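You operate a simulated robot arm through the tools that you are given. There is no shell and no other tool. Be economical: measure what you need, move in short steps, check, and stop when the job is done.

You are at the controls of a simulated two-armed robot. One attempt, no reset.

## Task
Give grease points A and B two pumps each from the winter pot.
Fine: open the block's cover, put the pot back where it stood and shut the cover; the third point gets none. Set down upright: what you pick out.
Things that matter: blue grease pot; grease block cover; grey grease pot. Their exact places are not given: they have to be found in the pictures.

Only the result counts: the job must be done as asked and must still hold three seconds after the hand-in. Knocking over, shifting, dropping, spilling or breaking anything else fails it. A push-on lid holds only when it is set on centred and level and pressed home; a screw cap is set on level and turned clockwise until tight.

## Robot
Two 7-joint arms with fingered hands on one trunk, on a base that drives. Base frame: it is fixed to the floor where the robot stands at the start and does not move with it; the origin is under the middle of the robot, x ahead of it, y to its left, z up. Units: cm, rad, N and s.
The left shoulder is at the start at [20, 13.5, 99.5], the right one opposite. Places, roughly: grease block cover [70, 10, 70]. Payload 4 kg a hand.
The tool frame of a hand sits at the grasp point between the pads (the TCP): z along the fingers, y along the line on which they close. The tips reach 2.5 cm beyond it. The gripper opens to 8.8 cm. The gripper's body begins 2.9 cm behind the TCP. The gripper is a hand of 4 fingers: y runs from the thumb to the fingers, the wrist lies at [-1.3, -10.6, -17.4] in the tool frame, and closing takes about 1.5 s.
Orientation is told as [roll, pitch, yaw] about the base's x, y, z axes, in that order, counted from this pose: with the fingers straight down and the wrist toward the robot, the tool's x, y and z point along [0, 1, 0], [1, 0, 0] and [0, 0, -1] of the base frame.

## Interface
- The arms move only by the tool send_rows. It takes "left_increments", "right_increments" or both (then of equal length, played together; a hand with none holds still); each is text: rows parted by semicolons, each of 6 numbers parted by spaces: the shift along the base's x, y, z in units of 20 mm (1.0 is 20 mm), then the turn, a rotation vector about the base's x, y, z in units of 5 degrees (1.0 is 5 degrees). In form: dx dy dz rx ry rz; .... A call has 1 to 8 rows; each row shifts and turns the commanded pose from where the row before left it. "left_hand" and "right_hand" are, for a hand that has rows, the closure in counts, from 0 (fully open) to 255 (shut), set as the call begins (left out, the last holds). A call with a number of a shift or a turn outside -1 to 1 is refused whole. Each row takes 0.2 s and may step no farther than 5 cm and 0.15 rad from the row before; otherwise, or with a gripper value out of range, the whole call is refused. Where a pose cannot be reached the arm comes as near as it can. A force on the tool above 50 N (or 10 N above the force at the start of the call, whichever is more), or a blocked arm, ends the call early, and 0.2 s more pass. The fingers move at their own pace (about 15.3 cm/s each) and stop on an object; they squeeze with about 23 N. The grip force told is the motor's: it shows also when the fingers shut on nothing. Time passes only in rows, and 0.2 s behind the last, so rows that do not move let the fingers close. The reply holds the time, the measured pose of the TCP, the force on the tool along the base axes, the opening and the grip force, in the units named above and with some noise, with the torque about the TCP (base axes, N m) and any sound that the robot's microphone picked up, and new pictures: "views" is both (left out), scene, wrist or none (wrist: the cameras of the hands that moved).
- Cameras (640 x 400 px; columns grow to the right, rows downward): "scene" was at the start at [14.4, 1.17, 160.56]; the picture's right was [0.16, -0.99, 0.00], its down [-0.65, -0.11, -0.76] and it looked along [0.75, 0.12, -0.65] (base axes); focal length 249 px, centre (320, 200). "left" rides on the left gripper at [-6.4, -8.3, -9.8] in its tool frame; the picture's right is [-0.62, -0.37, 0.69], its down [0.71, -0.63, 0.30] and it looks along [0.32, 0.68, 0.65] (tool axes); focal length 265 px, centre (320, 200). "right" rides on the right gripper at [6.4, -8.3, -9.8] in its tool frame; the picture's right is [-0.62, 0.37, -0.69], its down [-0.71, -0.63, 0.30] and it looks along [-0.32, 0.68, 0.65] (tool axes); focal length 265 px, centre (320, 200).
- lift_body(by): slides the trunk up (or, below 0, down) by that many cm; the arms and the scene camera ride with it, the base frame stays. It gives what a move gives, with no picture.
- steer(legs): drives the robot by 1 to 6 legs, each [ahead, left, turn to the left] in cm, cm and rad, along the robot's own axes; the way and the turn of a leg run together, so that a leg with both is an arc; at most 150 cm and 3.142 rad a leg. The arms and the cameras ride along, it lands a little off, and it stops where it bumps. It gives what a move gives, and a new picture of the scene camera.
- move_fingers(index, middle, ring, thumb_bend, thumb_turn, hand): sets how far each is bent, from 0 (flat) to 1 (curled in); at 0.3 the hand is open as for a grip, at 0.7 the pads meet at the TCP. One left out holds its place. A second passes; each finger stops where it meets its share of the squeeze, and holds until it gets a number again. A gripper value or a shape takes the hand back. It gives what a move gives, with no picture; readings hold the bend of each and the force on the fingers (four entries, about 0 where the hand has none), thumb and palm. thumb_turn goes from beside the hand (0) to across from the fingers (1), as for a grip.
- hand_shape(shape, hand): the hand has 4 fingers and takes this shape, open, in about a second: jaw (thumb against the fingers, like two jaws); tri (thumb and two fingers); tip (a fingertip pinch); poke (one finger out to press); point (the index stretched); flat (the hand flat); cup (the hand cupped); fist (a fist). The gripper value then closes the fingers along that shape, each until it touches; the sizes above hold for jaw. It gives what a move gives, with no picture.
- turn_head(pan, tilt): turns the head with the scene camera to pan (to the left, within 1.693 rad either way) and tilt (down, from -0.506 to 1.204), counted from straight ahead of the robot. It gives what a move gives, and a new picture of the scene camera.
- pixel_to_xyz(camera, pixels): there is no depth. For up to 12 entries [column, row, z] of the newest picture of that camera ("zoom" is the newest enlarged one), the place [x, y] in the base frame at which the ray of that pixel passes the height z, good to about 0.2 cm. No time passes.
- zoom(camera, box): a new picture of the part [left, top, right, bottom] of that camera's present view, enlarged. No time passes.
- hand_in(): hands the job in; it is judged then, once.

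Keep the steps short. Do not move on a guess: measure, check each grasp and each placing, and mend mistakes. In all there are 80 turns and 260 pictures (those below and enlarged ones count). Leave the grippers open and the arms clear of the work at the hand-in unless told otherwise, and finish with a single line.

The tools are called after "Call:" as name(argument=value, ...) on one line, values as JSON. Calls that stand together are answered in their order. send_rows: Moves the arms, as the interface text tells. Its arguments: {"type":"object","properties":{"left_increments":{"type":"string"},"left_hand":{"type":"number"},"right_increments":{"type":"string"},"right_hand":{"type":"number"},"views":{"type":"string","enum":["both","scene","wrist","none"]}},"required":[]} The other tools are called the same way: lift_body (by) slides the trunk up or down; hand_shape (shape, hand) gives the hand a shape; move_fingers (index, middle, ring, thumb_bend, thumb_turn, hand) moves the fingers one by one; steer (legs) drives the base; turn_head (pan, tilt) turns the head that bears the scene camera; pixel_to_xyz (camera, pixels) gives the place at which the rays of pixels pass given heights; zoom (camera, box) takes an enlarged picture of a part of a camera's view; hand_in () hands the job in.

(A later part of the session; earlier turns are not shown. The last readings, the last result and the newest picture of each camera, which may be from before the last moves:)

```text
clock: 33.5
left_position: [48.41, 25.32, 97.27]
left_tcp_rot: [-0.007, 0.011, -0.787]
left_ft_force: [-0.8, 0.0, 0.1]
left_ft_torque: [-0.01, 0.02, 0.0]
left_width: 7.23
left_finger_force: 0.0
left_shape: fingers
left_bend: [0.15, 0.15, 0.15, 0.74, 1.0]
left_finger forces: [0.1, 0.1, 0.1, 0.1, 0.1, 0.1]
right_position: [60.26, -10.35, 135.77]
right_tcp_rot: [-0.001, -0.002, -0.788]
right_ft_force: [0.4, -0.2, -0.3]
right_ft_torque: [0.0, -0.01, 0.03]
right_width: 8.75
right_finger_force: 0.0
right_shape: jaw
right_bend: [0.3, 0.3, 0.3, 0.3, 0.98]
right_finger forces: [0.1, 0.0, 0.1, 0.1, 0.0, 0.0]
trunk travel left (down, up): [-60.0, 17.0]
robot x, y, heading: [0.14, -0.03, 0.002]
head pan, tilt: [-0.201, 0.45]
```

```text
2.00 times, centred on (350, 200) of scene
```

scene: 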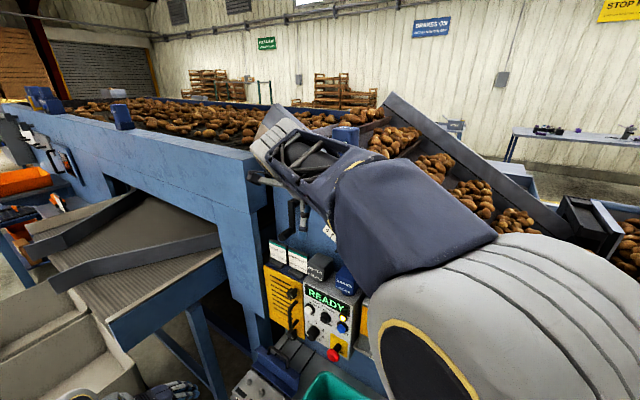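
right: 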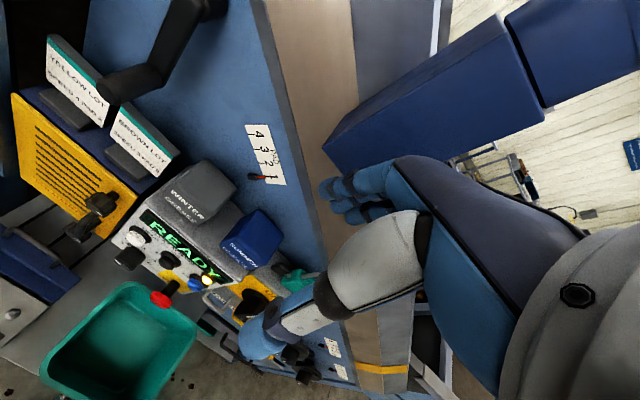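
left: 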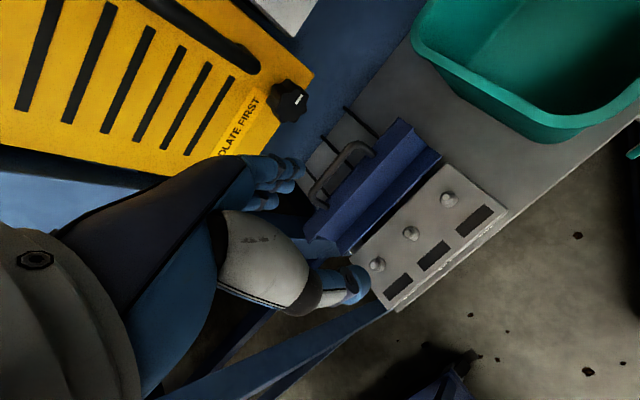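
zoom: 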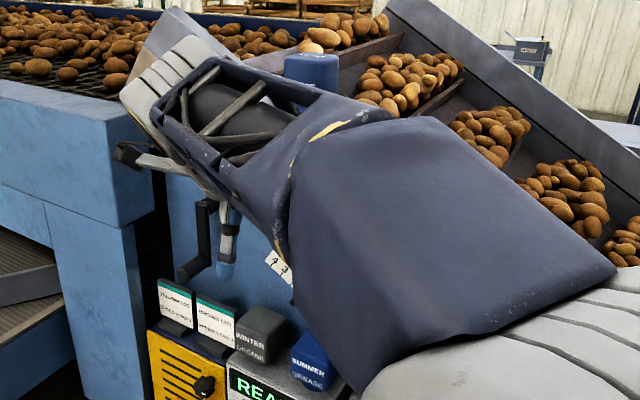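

The LIGHT box's lower corner comes out near (70, -16.5, 131), about 15 cm above the pot's rear. So I must come in low from the front. I'll go down in front of the pot to z≈120.5 with the hand pre-closed to about 7 cm.

Call:
send_rows(right_increments="0.26 0.17 -0.95 0 0 0; 0.26 0.17 -0.95 0 0 0; 0.26 0.17 -0.95 0 0 0; 0.26 0.17 -0.95 0 0 0; 0.26 0.17 -0.95 0 0 0; 0.26 0.17 -0.95 0 0 0; 0.26 0.17 -0.95 0 0 0; 0.26 0.17 -0.95 0 0 0", right_hand=46, views="both")

Call:
zoom(camera="right", box=[80, 60, 440, 340])

Call:
zoom(camera="scene", box=[240, 180, 400, 340])

```text
clock: 35.3
left_position: [48.39, 25.44, 97.31]
left_tcp_rot: [-0.006, 0.013, -0.787]
left_ft_force: [-0.3, -0.5, 0.5]
left_ft_torque: [-0.02, 0.02, -0.01]
left_width: 7.2
left_finger_force: 0.1
left_shape: fingers
left_bend: [0.15, 0.15, 0.15, 0.74, 1.0]
left_finger forces: [0.0, 0.1, 0.0, 0.0, 0.1, 0.0]
right_position: [64.57, -7.5, 120.61]
right_tcp_rot: [0.001, 0.0, -0.789]
right_ft_force: [0.1, 0.1, 1.2]
right_ft_torque: [0.0, -0.01, -0.03]
right_width: 7.25
right_finger_force: 0.0
right_shape: jaw
right_bend: [0.27, 0.33, 0.31, 0.47, 0.99]
right_finger forces: [0.1, 0.0, 0.0, 0.1, 0.0, 0.1]
trunk travel left (down, up): [-60.0, 17.0]
robot x, y, heading: [-0.23, -0.12, -0.001]
head pan, tilt: [-0.201, 0.45]
```

scene: 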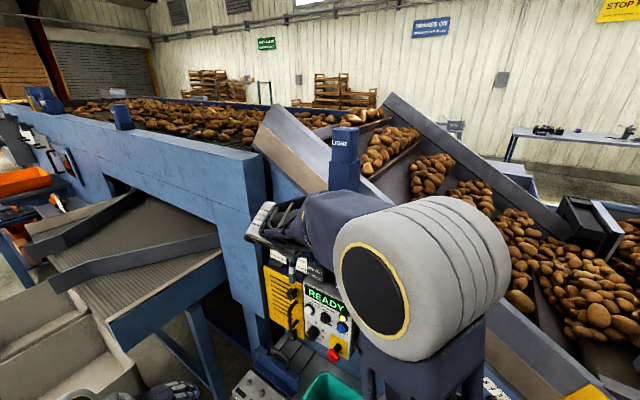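
right: 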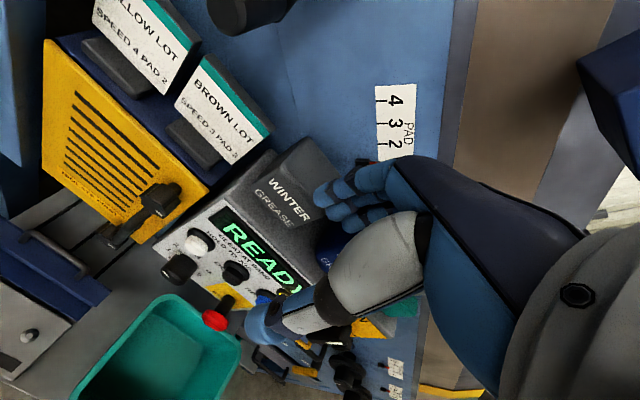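

```text
1.43 times, centred on (260, 200) of right
```

zoom: 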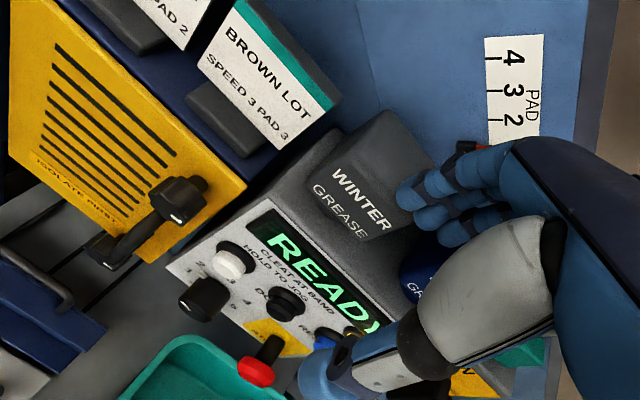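

```text
2.50 times, centred on (320, 260) of scene
```

zoom: 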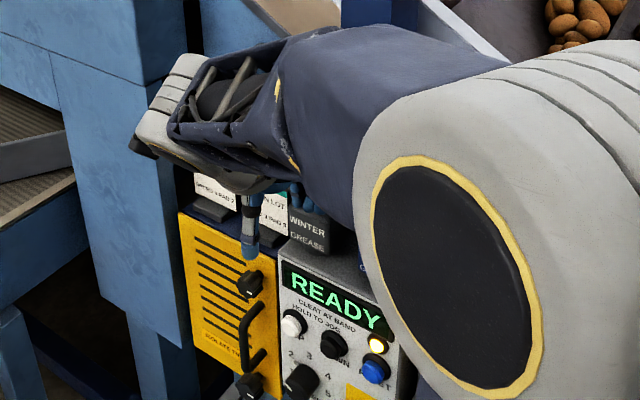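

Call:
pixel_to_xyz(camera="right", pixels=[[305.5, 137, 116], [270.5, 174, 116], [334, 155, 116], [249.5, 210, 110], [292, 232, 110], [270, 140, 118], [253, 166, 109]])

```text
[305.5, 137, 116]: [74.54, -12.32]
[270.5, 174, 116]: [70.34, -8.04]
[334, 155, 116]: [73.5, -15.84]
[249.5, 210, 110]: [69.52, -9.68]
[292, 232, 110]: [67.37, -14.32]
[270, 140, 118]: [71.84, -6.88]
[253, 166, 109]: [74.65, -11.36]
```

I'll advance 8.2 cm over the pot at this height, watching forces.

Call:
send_rows(right_increments="0.58 -0.58 0 0 0 0; 0.58 -0.58 0 0 0 0; 0.58 -0.58 0 0 0 0; 0.58 -0.58 0 0 0 0; 0.58 -0.58 0 0 0 0", views="both")

Call:
zoom(camera="right", box=[140, 60, 460, 340])

Call:
zoom(camera="scene", box=[260, 200, 360, 300])

```text
clock: 36.5
left_position: [48.42, 25.31, 97.36]
left_tcp_rot: [-0.006, 0.012, -0.789]
left_ft_force: [0.1, 0.4, -0.4]
left_ft_torque: [0.02, -0.02, -0.01]
left_width: 7.21
left_finger_force: 0.2
left_shape: fingers
left_bend: [0.15, 0.15, 0.15, 0.74, 1.0]
left_finger forces: [0.0, 0.1, 0.0, 0.0, 0.0, 0.0]
right_position: [70.24, -13.19, 120.64]
right_tcp_rot: [0.001, -0.001, -0.785]
right_ft_force: [-1.8, 2.8, 0.0]
right_ft_torque: [-0.08, -0.07, -0.06]
right_width: 7.18
right_finger_force: 0.1
right_shape: jaw
right_bend: [0.27, 0.35, 0.31, 0.47, 0.99]
right_finger forces: [0.1, 3.3, 0.0, 0.0, 0.0, 0.0]
trunk travel left (down, up): [-60.0, 17.0]
robot x, y, heading: [-0.05, 0.11, 0.001]
head pan, tilt: [-0.201, 0.45]
```

scene: 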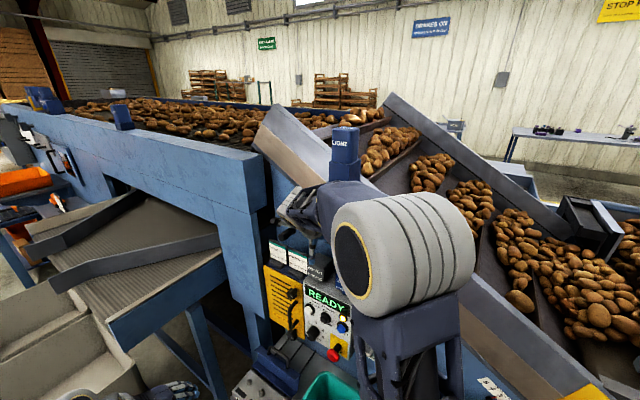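
right: 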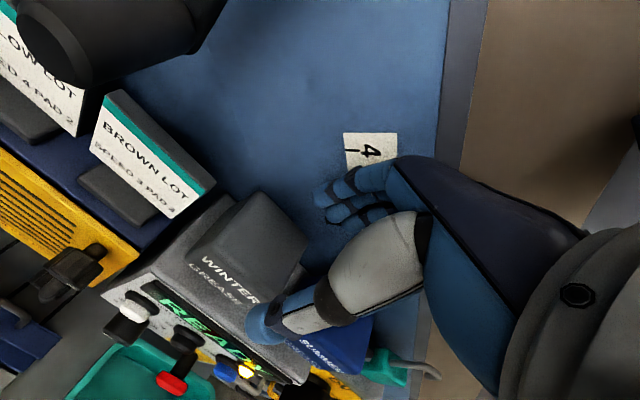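

```text
1.43 times, centred on (300, 200) of right
```

zoom: 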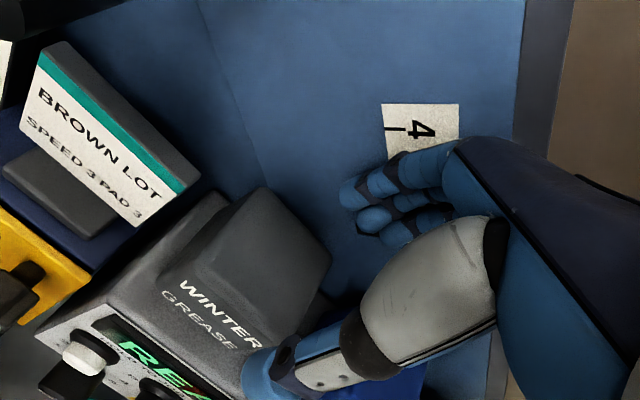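

```text
4.00 times, centred on (310, 250) of scene
```

zoom: 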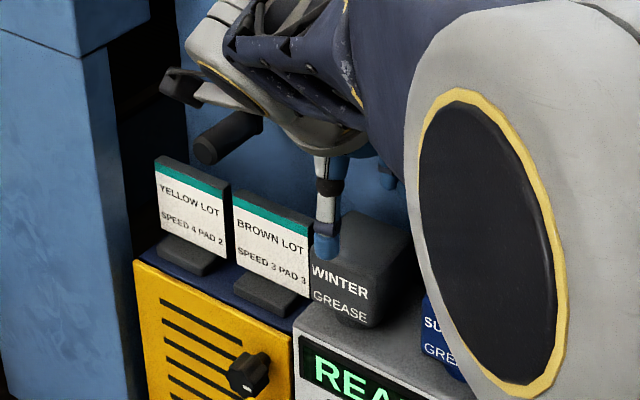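

The middle finger lightly touches the pad pointer knob at the wall (w≈39, z≈118), so a front–back grip is too tight. Recomputing the card's corner from two views puts its top at only z≈113 and its edge about 2 cm from the pot. A side grip, with the thumb in the gap toward the summer pot and the hand tilted into the machine, therefore works. I'll back off and turn the hand to yaw +45°.

Call:
send_rows(right_increments="-0.58 0.58 0 0 0 0; -0.58 0.58 0 0 0 0; -0.58 0.58 0 0 0 0; -0.58 0.58 0 0 0 0; -0.58 0.58 0 0 0 0; -0.58 0.58 0 0 0 0; -0.58 0.58 0 0 0 0; -0.58 0.58 0 0 0 0", views="wrist")

Call:
zoom(camera="right", box=[220, 60, 460, 260])

Call:
send_rows(right_increments="0 0 0 0 0 1; 0 0 0 0 0 1; 0 0 0 0 0 1; 0 0 0 0 0 1; 0 0 0 0 0 1; 0 0 0 0 0 1; 0 0 0 0 0 1; 0 0 0 0 0 1", views="none")

Call:
send_rows(right_increments="0 0 0 0 0 1; 0 0 0 0 0 1; 0 0 0 0 0 1; 0 0 0 0 0 1; 0 0 0 0 0 1; 0 0 0 0 0 1; 0 0 0 0 0 1; 0 0 0 0 0 1", views="none")

Call:
send_rows(right_increments="0 0 0 0 0 1; 0 0 0 0 0 1; 0 0 0 -0.707 -0.707 0; 0 0 0 -0.707 -0.707 0; 0 0 0 -0.707 -0.707 0; 0 0 0 -0.707 -0.707 0; 0 0 0 -0.707 -0.707 0; 0 0 0 0 0 0", right_hand=25, views="both")

```text
clock: 38.3
left_position: [48.42, 25.42, 97.25]
left_tcp_rot: [-0.005, 0.012, -0.787]
left_ft_force: [-0.7, 0.8, 0.5]
left_ft_torque: [0.02, 0.0, 0.03]
left_width: 7.22
left_finger_force: 0.0
left_shape: fingers
left_bend: [0.15, 0.15, 0.15, 0.74, 1.0]
left_finger forces: [0.0, 0.0, 0.0, 0.0, 0.0, 0.0]
right_position: [61.13, -4.06, 120.72]
right_tcp_rot: [0.001, -0.001, -0.785]
right_ft_force: [-0.7, -0.3, 0.2]
right_ft_torque: [0.0, -0.02, -0.04]
right_width: 7.21
right_finger_force: 0.2
right_shape: jaw
right_bend: [0.27, 0.34, 0.31, 0.47, 0.99]
right_finger forces: [0.0, 0.0, 0.0, 0.1, 0.0, 0.0]
trunk travel left (down, up): [-60.0, 17.0]
robot x, y, heading: [-0.21, 0.15, 0.001]
head pan, tilt: [-0.201, 0.45]
```

right: 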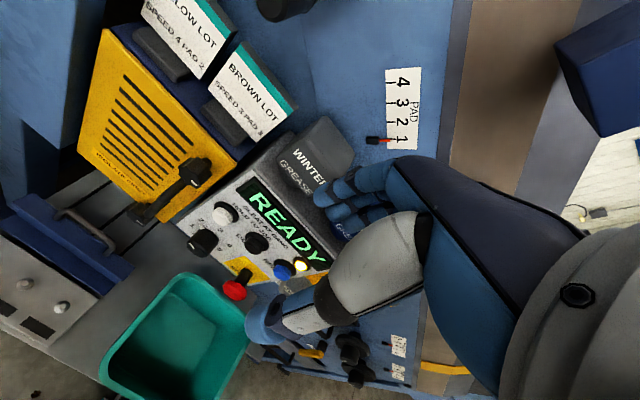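

```text
2.00 times, centred on (340, 160) of right
```

zoom: 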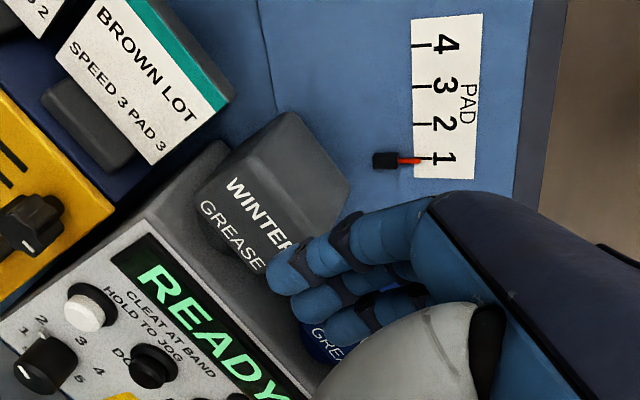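

```text
clock: 40.1
left_position: [48.4, 25.34, 97.26]
left_tcp_rot: [-0.005, 0.011, -0.788]
left_ft_force: [0.0, 0.0, 0.0]
left_ft_torque: [-0.02, -0.01, 0.04]
left_width: 7.22
left_finger_force: 0.1
left_shape: fingers
left_bend: [0.15, 0.15, 0.15, 0.74, 1.0]
left_finger forces: [0.0, 0.0, 0.0, 0.0, 0.0, 0.1]
right_position: [61.11, -3.98, 120.59]
right_tcp_rot: [0.0, -0.001, -0.086]
right_ft_force: [-0.6, 0.0, -0.2]
right_ft_torque: [-0.01, -0.02, 0.04]
right_width: 7.22
right_finger_force: 0.0
right_shape: jaw
right_bend: [0.27, 0.34, 0.31, 0.47, 0.99]
right_finger forces: [0.1, 0.0, 0.1, 0.0, 0.0, 0.1]
trunk travel left (down, up): [-60.0, 17.0]
robot x, y, heading: [0.29, -0.38, 0.0]
head pan, tilt: [-0.201, 0.45]
```

```text
clock: 41.9
left_position: [48.27, 25.39, 97.25]
left_tcp_rot: [-0.005, 0.013, -0.787]
left_ft_force: [-0.1, 0.5, 0.1]
left_ft_torque: [-0.01, 0.0, -0.01]
left_width: 7.23
left_finger_force: 0.1
left_shape: fingers
left_bend: [0.15, 0.15, 0.15, 0.74, 1.0]
left_finger forces: [0.0, 0.0, 0.1, 0.1, 0.0, 0.0]
right_position: [61.01, -4.08, 120.55]
right_tcp_rot: [0.0, 0.0, 0.609]
right_ft_force: [0.0, 0.1, 0.4]
right_ft_torque: [0.0, -0.01, 0.0]
right_width: 7.24
right_finger_force: 0.0
right_shape: jaw
right_bend: [0.27, 0.34, 0.31, 0.47, 0.99]
right_finger forces: [0.0, 0.0, 0.0, 0.0, 0.0, 0.0]
trunk travel left (down, up): [-60.0, 17.0]
robot x, y, heading: [-0.17, 0.24, -0.001]
head pan, tilt: [-0.201, 0.45]
```

```text
clock: 43.7
left_position: [48.36, 25.42, 97.38]
left_tcp_rot: [-0.004, 0.011, -0.788]
left_ft_force: [-0.1, 0.2, 1.0]
left_ft_torque: [0.0, 0.0, 0.0]
left_width: 7.24
left_finger_force: 0.0
left_shape: fingers
left_bend: [0.15, 0.15, 0.15, 0.74, 1.0]
left_finger forces: [0.0, 0.0, 0.1, 0.1, 0.0, 0.0]
right_position: [60.86, -3.98, 120.63]
right_tcp_rot: [-0.438, 0.0, 0.786]
right_ft_force: [0.8, 0.8, 0.3]
right_ft_torque: [0.06, -0.02, 0.0]
right_width: 7.9
right_finger_force: 0.0
right_shape: jaw
right_bend: [0.29, 0.32, 0.3, 0.33, 0.98]
right_finger forces: [0.1, 0.1, 0.1, 0.0, 0.0, 0.0]
trunk travel left (down, up): [-60.0, 17.0]
robot x, y, heading: [-0.06, 0.12, -0.001]
head pan, tilt: [-0.201, 0.45]
```

scene: 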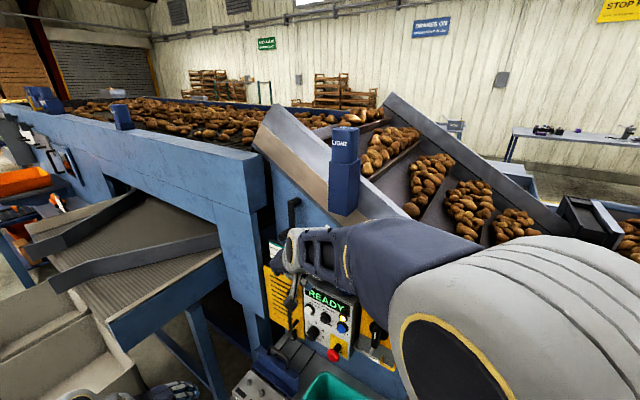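
right: 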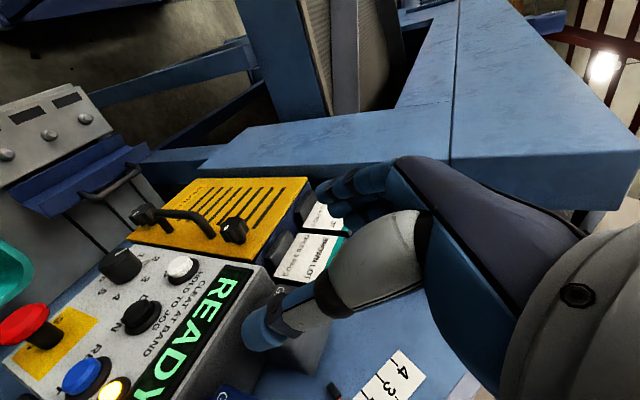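

The pad pointer still reads 1. The hand is now yaw 45° and tilted 25°. I'll lower to z≈115 and advance partway, keeping in front of the pot (w≈41.0, v≈59.2), then look.

Call:
send_rows(right_increments="0.1 0.1 -0.93 0 0 0; 0.1 0.1 -0.93 0 0 0; 0.1 0.1 -0.93 0 0 0; 0.5 -0.5 0 0 0 0; 0.5 -0.5 0 0 0 0; 0.5 -0.5 0 0 0 0; 0.5 -0.5 0 0 0 0", views="both")

Call:
zoom(camera="right", box=[160, 120, 420, 400])

Call:
zoom(camera="scene", box=[250, 210, 370, 310])

```text
clock: 45.3
left_position: [48.4, 25.44, 97.37]
left_tcp_rot: [-0.006, 0.013, -0.788]
left_ft_force: [-0.5, -0.1, -0.9]
left_ft_torque: [-0.02, -0.01, 0.05]
left_width: 7.23
left_finger_force: 0.0
left_shape: fingers
left_bend: [0.15, 0.15, 0.15, 0.74, 1.0]
left_finger forces: [0.1, 0.0, 0.1, 0.0, 0.0, 0.1]
right_position: [65.69, -7.45, 114.95]
right_tcp_rot: [-0.438, 0.001, 0.786]
right_ft_force: [0.0, 0.0, 0.7]
right_ft_torque: [0.03, 0.02, 0.01]
right_width: 7.91
right_finger_force: 0.0
right_shape: jaw
right_bend: [0.29, 0.32, 0.3, 0.33, 0.98]
right_finger forces: [0.1, 0.1, 0.0, 0.0, 0.0, 0.0]
trunk travel left (down, up): [-60.0, 17.0]
robot x, y, heading: [0.55, -0.21, -0.001]
head pan, tilt: [-0.201, 0.45]
```

scene: 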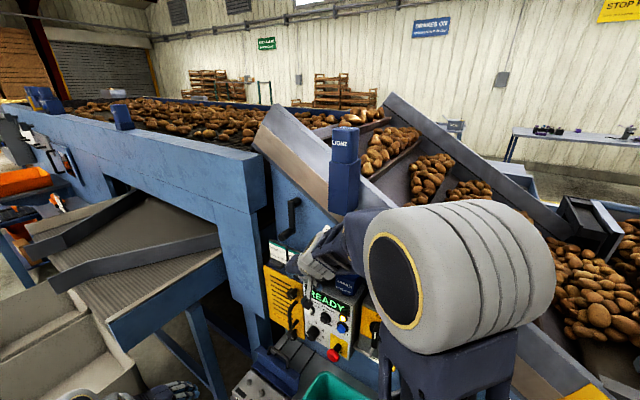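
right: 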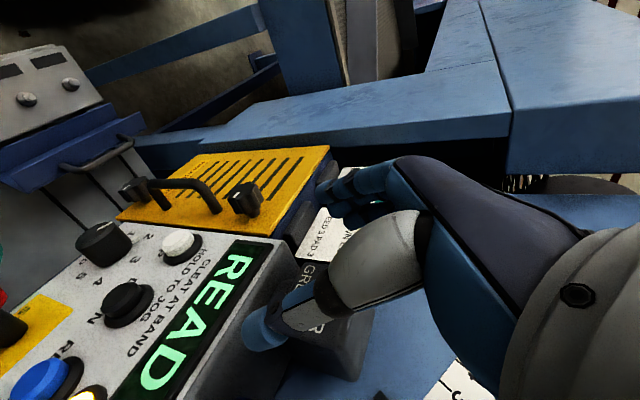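

```text
1.43 times, centred on (290, 260) of right
```

zoom: 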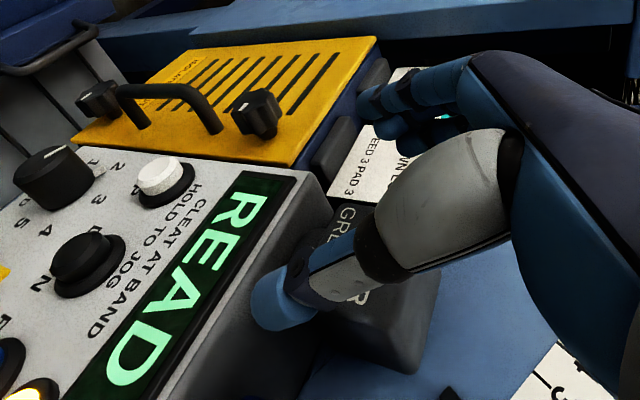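

```text
4.00 times, centred on (310, 260) of scene
```

zoom: 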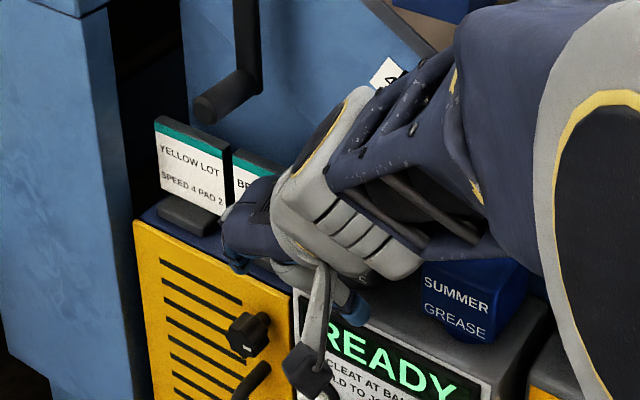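

The hand is at w=41.2 and the pot's centre is at w≈41.05. I re-derived the card's corner at w≈46.2, v≈61.3, z≈112.7, so the fingers clear it. I'll narrow slightly and advance 5.9 cm so the pot's sides lie between thumb and fingers.

Call:
send_rows(right_increments="0 0 0 0 0 0; 0.52 -0.52 0 0 0 0; 0.52 -0.52 0 0 0 0; 0.52 -0.52 0 0 0 0; 0.52 -0.52 0 0 0 0", right_hand=38, views="both")

Call:
zoom(camera="right", box=[160, 120, 420, 400])

Call:
zoom(camera="scene", box=[250, 210, 370, 310])

```text
clock: 46.5
left_position: [48.43, 25.37, 97.26]
left_tcp_rot: [-0.005, 0.013, -0.788]
left_ft_force: [0.5, -0.4, 0.0]
left_ft_torque: [-0.03, 0.0, 0.01]
left_width: 7.23
left_finger_force: 0.1
left_shape: fingers
left_bend: [0.15, 0.15, 0.15, 0.74, 1.0]
left_finger forces: [0.0, 0.0, 0.1, 0.0, 0.0, 0.0]
right_position: [69.89, -11.55, 115.08]
right_tcp_rot: [-0.437, 0.0, 0.784]
right_ft_force: [0.3, 0.2, -0.4]
right_ft_torque: [0.02, -0.02, 0.0]
right_width: 7.51
right_finger_force: 0.1
right_shape: jaw
right_bend: [0.28, 0.33, 0.31, 0.43, 0.98]
right_finger forces: [0.0, 0.0, 0.2, 0.1, 0.0, 0.0]
trunk travel left (down, up): [-60.0, 17.0]
robot x, y, heading: [0.19, -0.18, -0.003]
head pan, tilt: [-0.201, 0.45]
```

scene: 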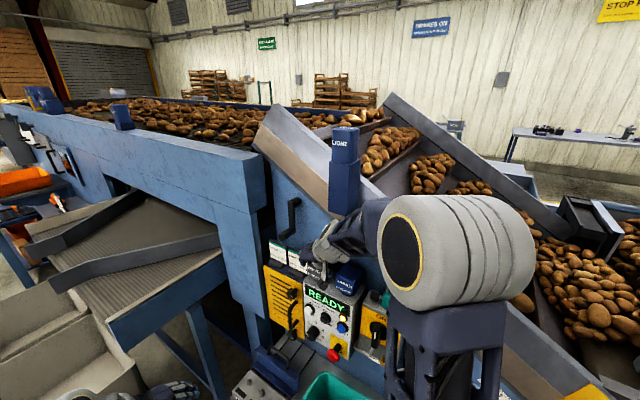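
right: 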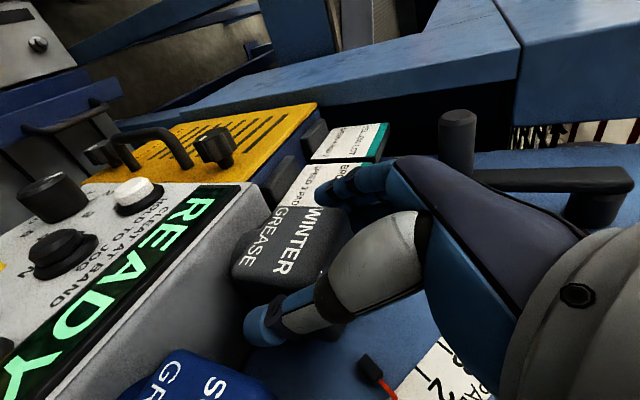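

```text
1.43 times, centred on (290, 260) of right
```

zoom: 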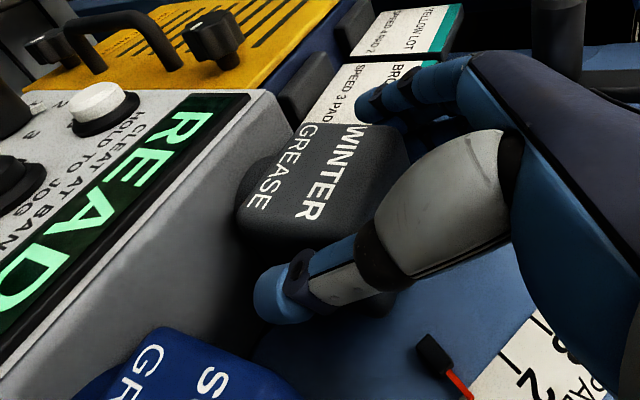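

```text
4.00 times, centred on (310, 260) of scene
```

zoom: 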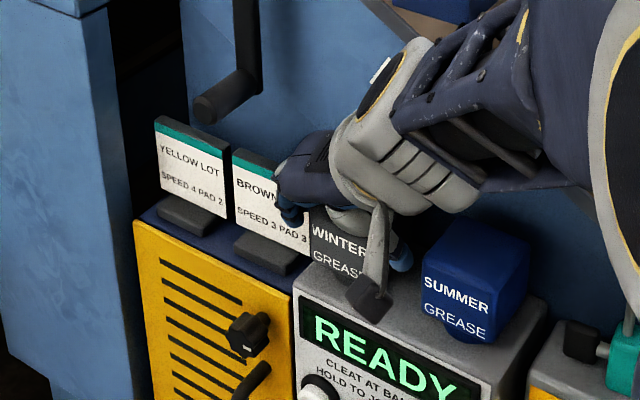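

The pot is between thumb (right) and fingers (left), with no contact yet. I close on it.

Call:
send_rows(right_increments="0 0 0 0 0 0; 0 0 0 0 0 0; 0 0 0 0 0 0; 0 0 0 0 0 0; 0 0 0 0 0 0; 0 0 0 0 0 0", right_hand=255, views="both")

Call:
zoom(camera="scene", box=[250, 210, 370, 310])

Call:
zoom(camera="right", box=[160, 120, 420, 400])

```text
clock: 47.9
left_position: [48.47, 25.42, 97.3]
left_tcp_rot: [-0.004, 0.012, -0.788]
left_ft_force: [-1.0, -0.2, -0.5]
left_ft_torque: [0.0, -0.04, 0.01]
left_width: 7.24
left_finger_force: 0.0
left_shape: fingers
left_bend: [0.15, 0.15, 0.15, 0.74, 1.0]
left_finger forces: [0.0, 0.0, 0.0, 0.1, 0.0, 0.0]
right_position: [69.94, -11.52, 115.07]
right_tcp_rot: [-0.436, 0.0, 0.783]
right_ft_force: [0.0, -0.7, 0.1]
right_ft_torque: [-0.04, 0.05, -0.01]
right_width: 5.2
right_finger_force: 22.8
right_shape: jaw
right_bend: [0.74, 0.42, 0.39, 0.63, 0.99]
right_finger forces: [11.5, 6.7, 2.8, 0.0, 21.1, 0.0]
trunk travel left (down, up): [-60.0, 17.0]
robot x, y, heading: [0.19, -0.19, 0.001]
head pan, tilt: [-0.201, 0.45]
```

scene: 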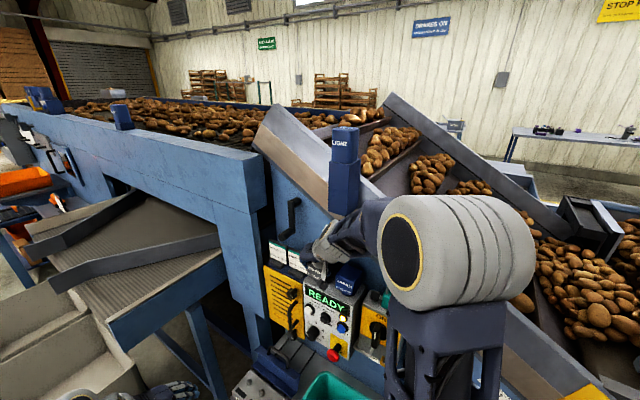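
right: 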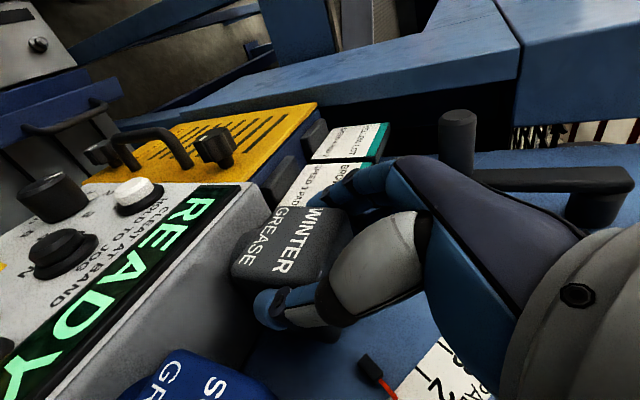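

```text
4.00 times, centred on (310, 260) of scene
```

zoom: 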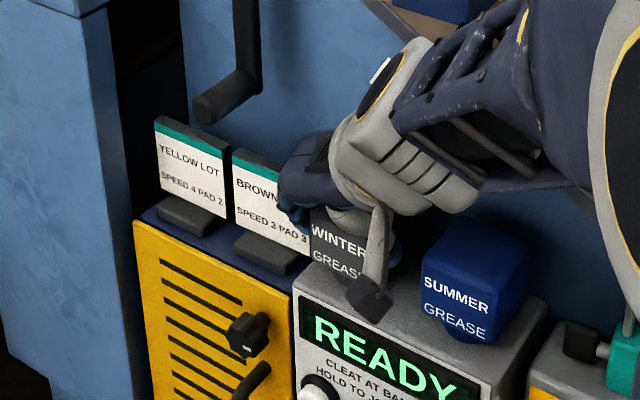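

```text
1.43 times, centred on (290, 260) of right
```

zoom: 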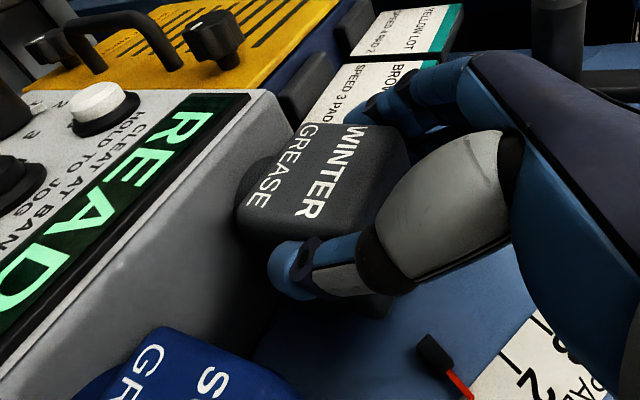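

The grip is firm at 5.2 cm wide, and the pot hasn't moved. I note the home TCP as (69.94, -11.52, 115.07). Now I lift 3 cm.

Call:
send_rows(right_increments="0 0 0.3 0 0 0; 0 0 0.3 0 0 0; 0 0 0.3 0 0 0; 0 0 0.3 0 0 0; 0 0 0.3 0 0 0", views="wrist")

Call:
zoom(camera="scene", box=[250, 210, 370, 310])

```text
clock: 49.1
left_position: [48.38, 25.48, 97.21]
left_tcp_rot: [-0.006, 0.012, -0.786]
left_ft_force: [0.7, 0.4, 0.5]
left_ft_torque: [-0.01, 0.02, -0.02]
left_width: 7.2
left_finger_force: 0.1
left_shape: fingers
left_bend: [0.15, 0.15, 0.15, 0.74, 1.0]
left_finger forces: [0.0, 0.0, 0.0, 0.0, 0.0, 0.0]
right_position: [69.91, -11.7, 118.19]
right_tcp_rot: [-0.434, 0.002, 0.783]
right_ft_force: [-0.2, -0.5, -1.9]
right_ft_torque: [0.06, 0.04, 0.01]
right_width: 5.23
right_finger_force: 22.9
right_shape: jaw
right_bend: [0.74, 0.42, 0.39, 0.63, 0.99]
right_finger forces: [12.0, 6.3, 2.7, 0.1, 21.1, 0.0]
trunk travel left (down, up): [-60.0, 17.0]
robot x, y, heading: [0.04, -0.05, -0.002]
head pan, tilt: [-0.201, 0.45]
```

right: 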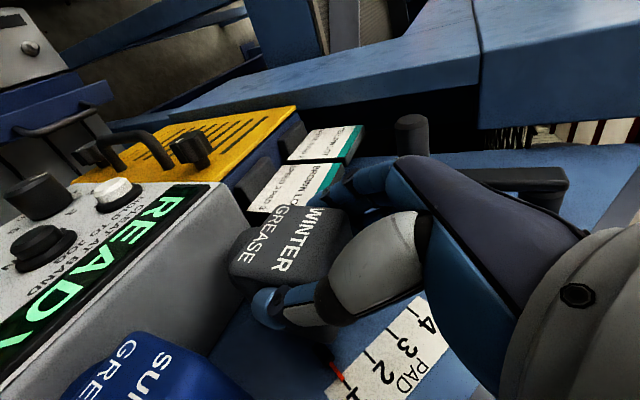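

```text
4.00 times, centred on (310, 260) of scene
```

zoom: 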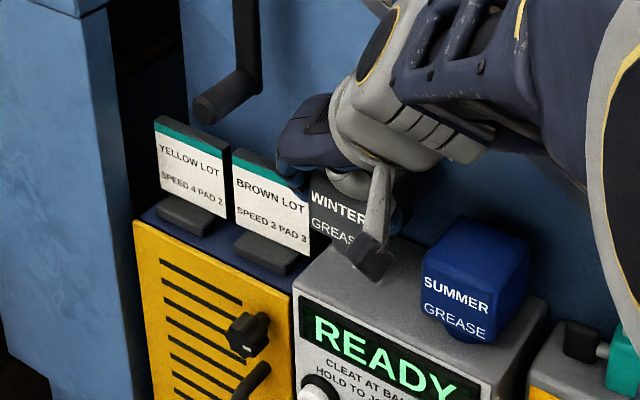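

The pot is up, held upright, and the cards are untouched. I'll retreat straight out from the machine, moving the left hand further away too.

Call:
send_rows(right_increments="-0.7 0.7 0 0 0 0; -0.7 0.7 0 0 0 0; -0.7 0.7 0 0 0 0; -0.7 0.7 0 0 0 0; -0.7 0.7 0 0 0 0; -0.7 0.7 0 0 0 0; -0.7 0.7 0 0 0 0; -0.7 0.7 0 0 0 0", left_increments="-0.5 0.7 0 0 0 0; -0.5 0.7 0 0 0 0; -0.5 0.7 0 0 0 0; -0.5 0.7 0 0 0 0; -0.5 0.7 0 0 0 0; -0.5 0.7 0 0 0 0; -0.5 0.7 0 0 0 0; -0.5 0.7 0 0 0 0", views="none")

Call:
turn_head(pan=0.1, tilt=0.85)

Call:
zoom(camera="right", box=[0, 0, 640, 400])

```text
clock: 50.9
left_position: [40.38, 36.63, 97.25]
left_tcp_rot: [-0.004, 0.011, -0.787]
left_ft_force: [0.3, 0.3, 0.7]
left_ft_torque: [0.01, 0.02, 0.01]
left_width: 7.21
left_finger_force: 0.0
left_shape: fingers
left_bend: [0.15, 0.15, 0.15, 0.74, 1.0]
left_finger forces: [0.1, 0.0, 0.1, 0.2, 0.1, 0.0]
right_position: [58.65, -0.39, 118.14]
right_tcp_rot: [-0.434, 0.001, 0.785]
right_ft_force: [-0.1, 0.6, -2.0]
right_ft_torque: [0.03, 0.05, 0.01]
right_width: 5.2
right_finger_force: 22.9
right_shape: jaw
right_bend: [0.74, 0.42, 0.39, 0.63, 0.99]
right_finger forces: [12.0, 6.4, 2.8, 0.0, 21.2, 0.0]
trunk travel left (down, up): [-60.0, 17.0]
robot x, y, heading: [0.18, 0.21, 0.001]
head pan, tilt: [-0.201, 0.45]
```

```text
clock: 51.7
left_position: [40.52, 36.58, 97.37]
left_tcp_rot: [-0.004, 0.01, -0.787]
left_ft_force: [0.4, 0.7, -0.1]
left_ft_torque: [0.0, 0.04, -0.02]
left_width: 7.23
left_finger_force: 0.0
left_shape: fingers
left_bend: [0.15, 0.15, 0.15, 0.74, 1.0]
left_finger forces: [0.0, 0.0, 0.0, 0.1, 0.0, 0.0]
right_position: [58.66, -0.37, 118.02]
right_tcp_rot: [-0.437, -0.001, 0.785]
right_ft_force: [-0.4, 0.3, -2.3]
right_ft_torque: [0.04, 0.04, -0.01]
right_width: 5.21
right_finger_force: 23.0
right_shape: jaw
right_bend: [0.74, 0.42, 0.39, 0.63, 0.99]
right_finger forces: [12.1, 6.3, 2.8, 0.0, 21.2, 0.0]
trunk travel left (down, up): [-60.0, 17.0]
robot x, y, heading: [-0.01, -0.14, 0.004]
head pan, tilt: [0.099, 0.85]
```

scene: 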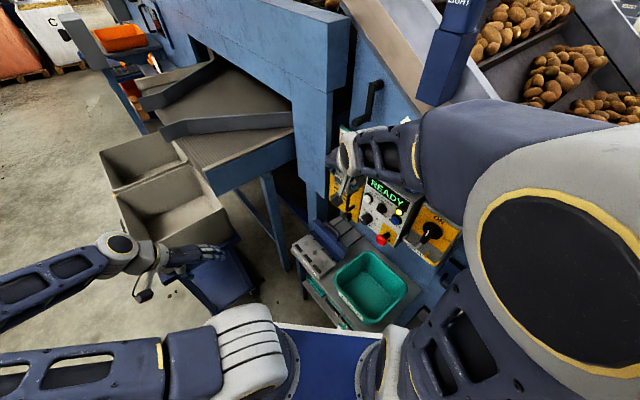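

```text
1.00 times, centred on (320, 200) of right (not enlarged: the box is as wide or as high as the picture)
```

zoom: 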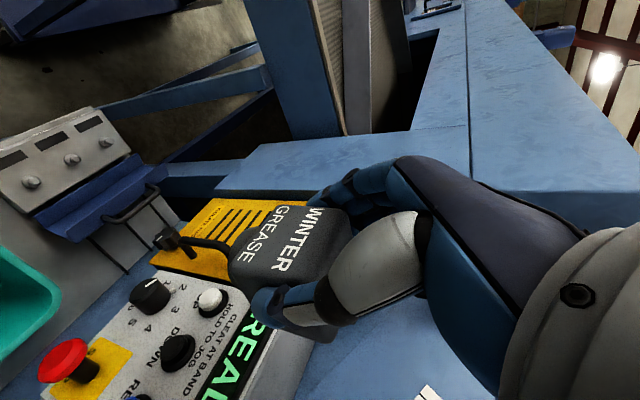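

Held well. I'll measure the nipples now in the scene and in the right camera.

Call:
zoom(camera="scene", box=[285, 210, 355, 280])

Call:
zoom(camera="right", box=[0, 90, 150, 220])

```text
5.71 times, centred on (320, 245) of scene
```

zoom: 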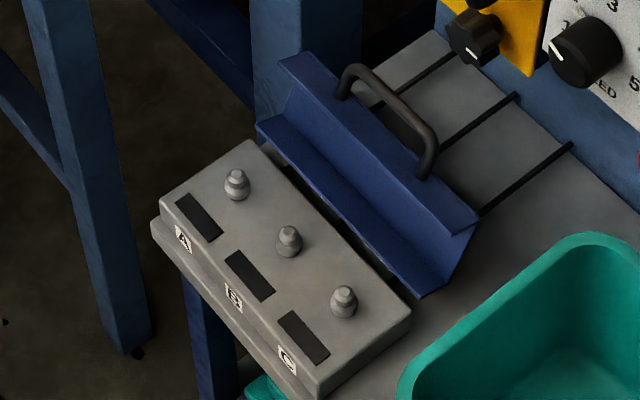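

```text
3.08 times, centred on (75, 155) of right
```

zoom: 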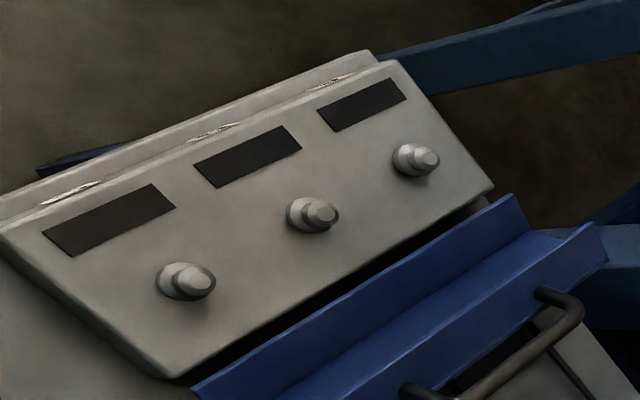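

Call:
pixel_to_xyz(camera="zoom", pixels=[[428, 159, 68], [428, 159, 66], [322, 214, 68], [322, 214, 66], [201, 284, 68], [201, 284, 66]])

Call:
pixel_to_xyz(camera="scene", pixels=[[305.3, 240.3, 68], [305.3, 240.3, 66], [314.6, 250.5, 68], [314.6, 250.5, 66], [324.2, 261.1, 68], [324.2, 261.1, 66]])

```text
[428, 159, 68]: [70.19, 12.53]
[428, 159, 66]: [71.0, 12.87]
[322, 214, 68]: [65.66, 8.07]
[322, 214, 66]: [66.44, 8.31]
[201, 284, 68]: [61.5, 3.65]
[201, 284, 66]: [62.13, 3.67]
```

```text
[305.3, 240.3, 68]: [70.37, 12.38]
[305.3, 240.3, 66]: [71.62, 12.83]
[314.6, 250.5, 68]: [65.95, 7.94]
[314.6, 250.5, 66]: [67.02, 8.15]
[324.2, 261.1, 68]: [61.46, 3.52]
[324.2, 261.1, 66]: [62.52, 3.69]
```

Both cameras agree: tips at z≈68, A (70.3, 12.45), B (65.8, 8.0), C (61.5, 3.6). Now I measure the pot within the hand.

Call:
zoom(camera="right", box=[210, 180, 370, 360])

Call:
zoom(camera="scene", box=[310, 110, 420, 220])

Call:
zoom(camera="left", box=[0, 0, 640, 400])

```text
2.22 times, centred on (290, 270) of right
```

zoom: 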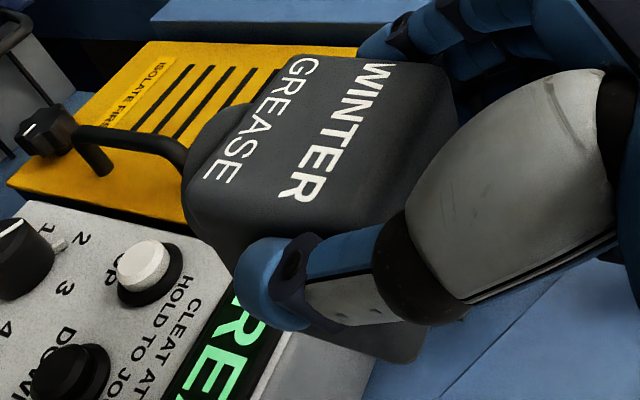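

```text
3.64 times, centred on (365, 165) of scene
```

zoom: 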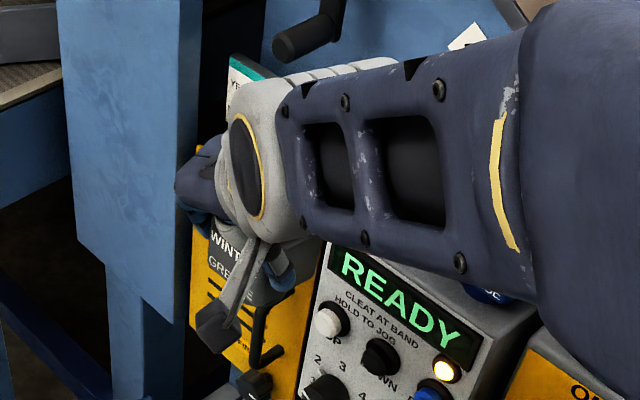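

```text
1.00 times, centred on (320, 200) of left (not enlarged: the box is as wide or as high as the picture)
```

zoom: 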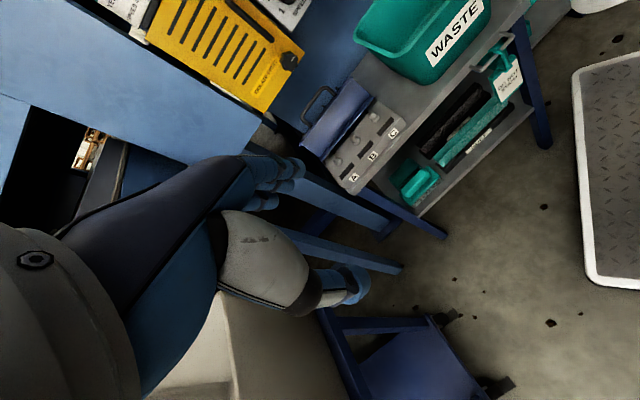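

The left camera views the block from the side, so it serves as an observer. I'll carry the pot over A at height.

Call:
send_rows(right_increments="0.66 0.88 -0.9 0 0 0; 0.66 0.88 -0.9 0 0 0; 0.66 0.88 -0.9 0 0 0; 0.66 0.88 -0.9 0 0 0; 0.66 0.88 -0.9 0 0 0; 0.66 0.88 -0.9 0 0 0; 0.66 0.88 -0.9 0 0 0; 0.66 0.88 -0.9 0 0 0", views="none")

Call:
send_rows(right_increments="0 0 -1 0 0 0; 0 0 -1 0 0 0; 0 0 -1 0 0 0; 0 0 -1 0 0 0; 0 0 -1 0 0 0; 0 0 -1 0 0 0; 0 0 -1 0 0 0; 0 0 -1 0 0 0", left_increments="0 0 0 0 0 0; 0 0 0 0 0 0; 0 0 0 0 0 0; 0 0 0 0 0 0; 0 0 0 0 0 0; 0 0 0 0 0 0; 0 0 0 0 0 0; 0 0 0 0 0 0", views="both")

```text
clock: 53.5
left_position: [40.49, 36.52, 97.33]
left_tcp_rot: [-0.005, 0.012, -0.788]
left_ft_force: [-0.1, -0.4, -0.1]
left_ft_torque: [0.0, 0.0, -0.03]
left_width: 7.25
left_finger_force: 0.1
left_shape: fingers
left_bend: [0.15, 0.15, 0.15, 0.74, 1.0]
left_finger forces: [0.0, 0.1, 0.1, 0.1, 0.0, 0.0]
right_position: [69.3, 13.71, 103.6]
right_tcp_rot: [-0.436, 0.0, 0.784]
right_ft_force: [0.3, -0.9, -0.9]
right_ft_torque: [0.04, 0.04, 0.04]
right_width: 5.22
right_finger_force: 22.8
right_shape: jaw
right_bend: [0.74, 0.43, 0.4, 0.63, 0.99]
right_finger forces: [12.0, 6.4, 2.9, 0.1, 21.3, 0.0]
trunk travel left (down, up): [-60.0, 17.0]
robot x, y, heading: [-0.03, 0.17, -0.001]
head pan, tilt: [0.099, 0.85]
```

```text
clock: 55.3
left_position: [40.33, 36.63, 97.33]
left_tcp_rot: [-0.005, 0.012, -0.787]
left_ft_force: [0.3, -0.2, -0.3]
left_ft_torque: [0.02, -0.01, 0.0]
left_width: 7.24
left_finger_force: 0.0
left_shape: fingers
left_bend: [0.15, 0.15, 0.15, 0.74, 1.0]
left_finger forces: [0.0, 0.0, 0.1, 0.1, 0.1, 0.0]
right_position: [69.21, 13.71, 87.63]
right_tcp_rot: [-0.436, -0.002, 0.784]
right_ft_force: [0.8, -0.2, -2.7]
right_ft_torque: [0.03, 0.05, 0.0]
right_width: 5.2
right_finger_force: 23.8
right_shape: jaw
right_bend: [0.74, 0.43, 0.4, 0.63, 0.99]
right_finger forces: [12.1, 6.4, 2.9, 0.1, 21.3, 0.0]
trunk travel left (down, up): [-60.0, 17.0]
robot x, y, heading: [0.06, 0.15, -0.001]
head pan, tilt: [0.099, 0.85]
```

scene: 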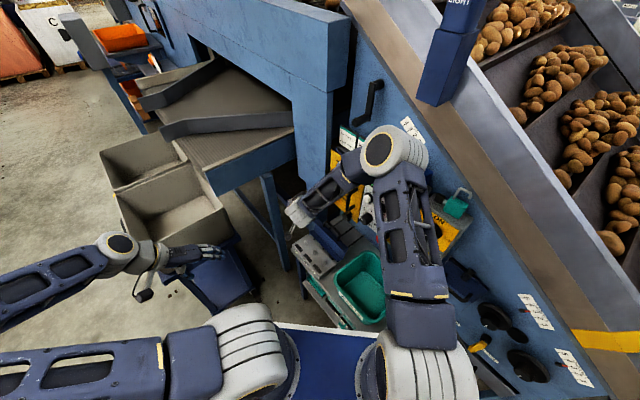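
right: 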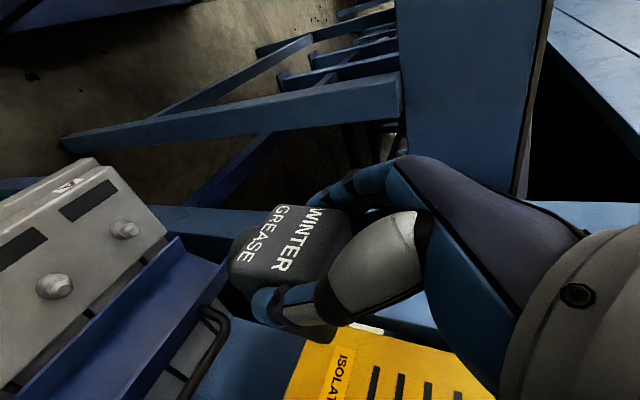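
left: 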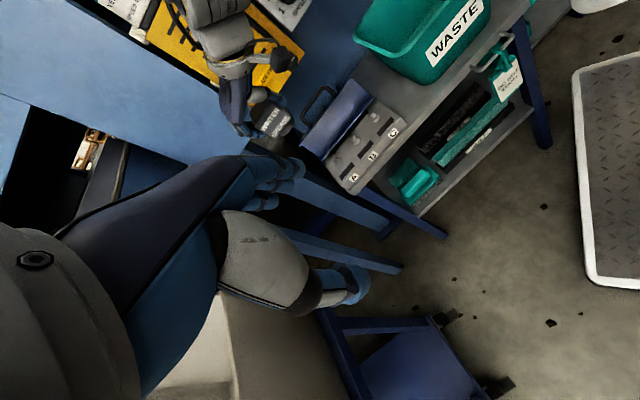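

I'll zoom to check that the elbow is clear of the cards and the summer pot, and look at the pot's foot from the left camera.

Call:
zoom(camera="scene", box=[270, 110, 490, 290])

Call:
zoom(camera="left", box=[200, 40, 440, 210])

```text
2.22 times, centred on (380, 200) of scene
```

zoom: 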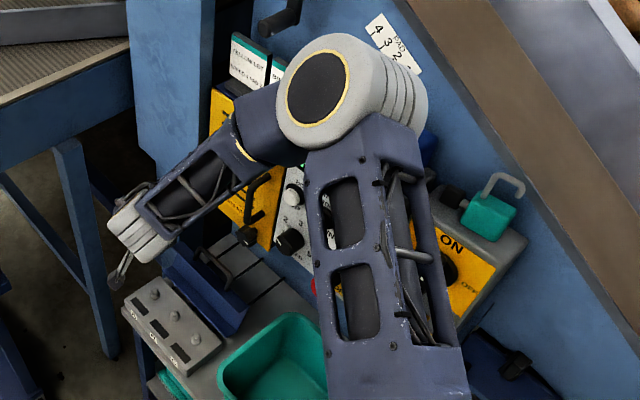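

```text
2.35 times, centred on (320, 125) of left
```

zoom: 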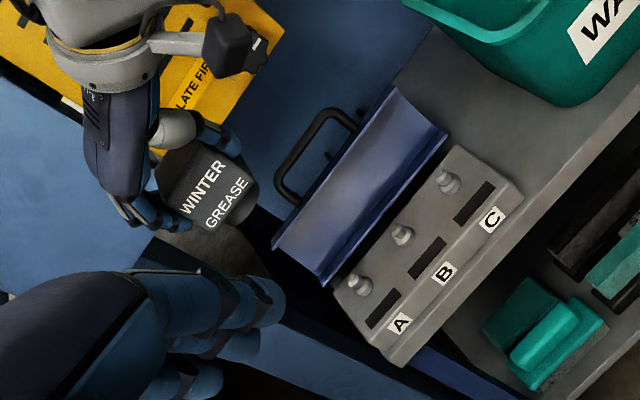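

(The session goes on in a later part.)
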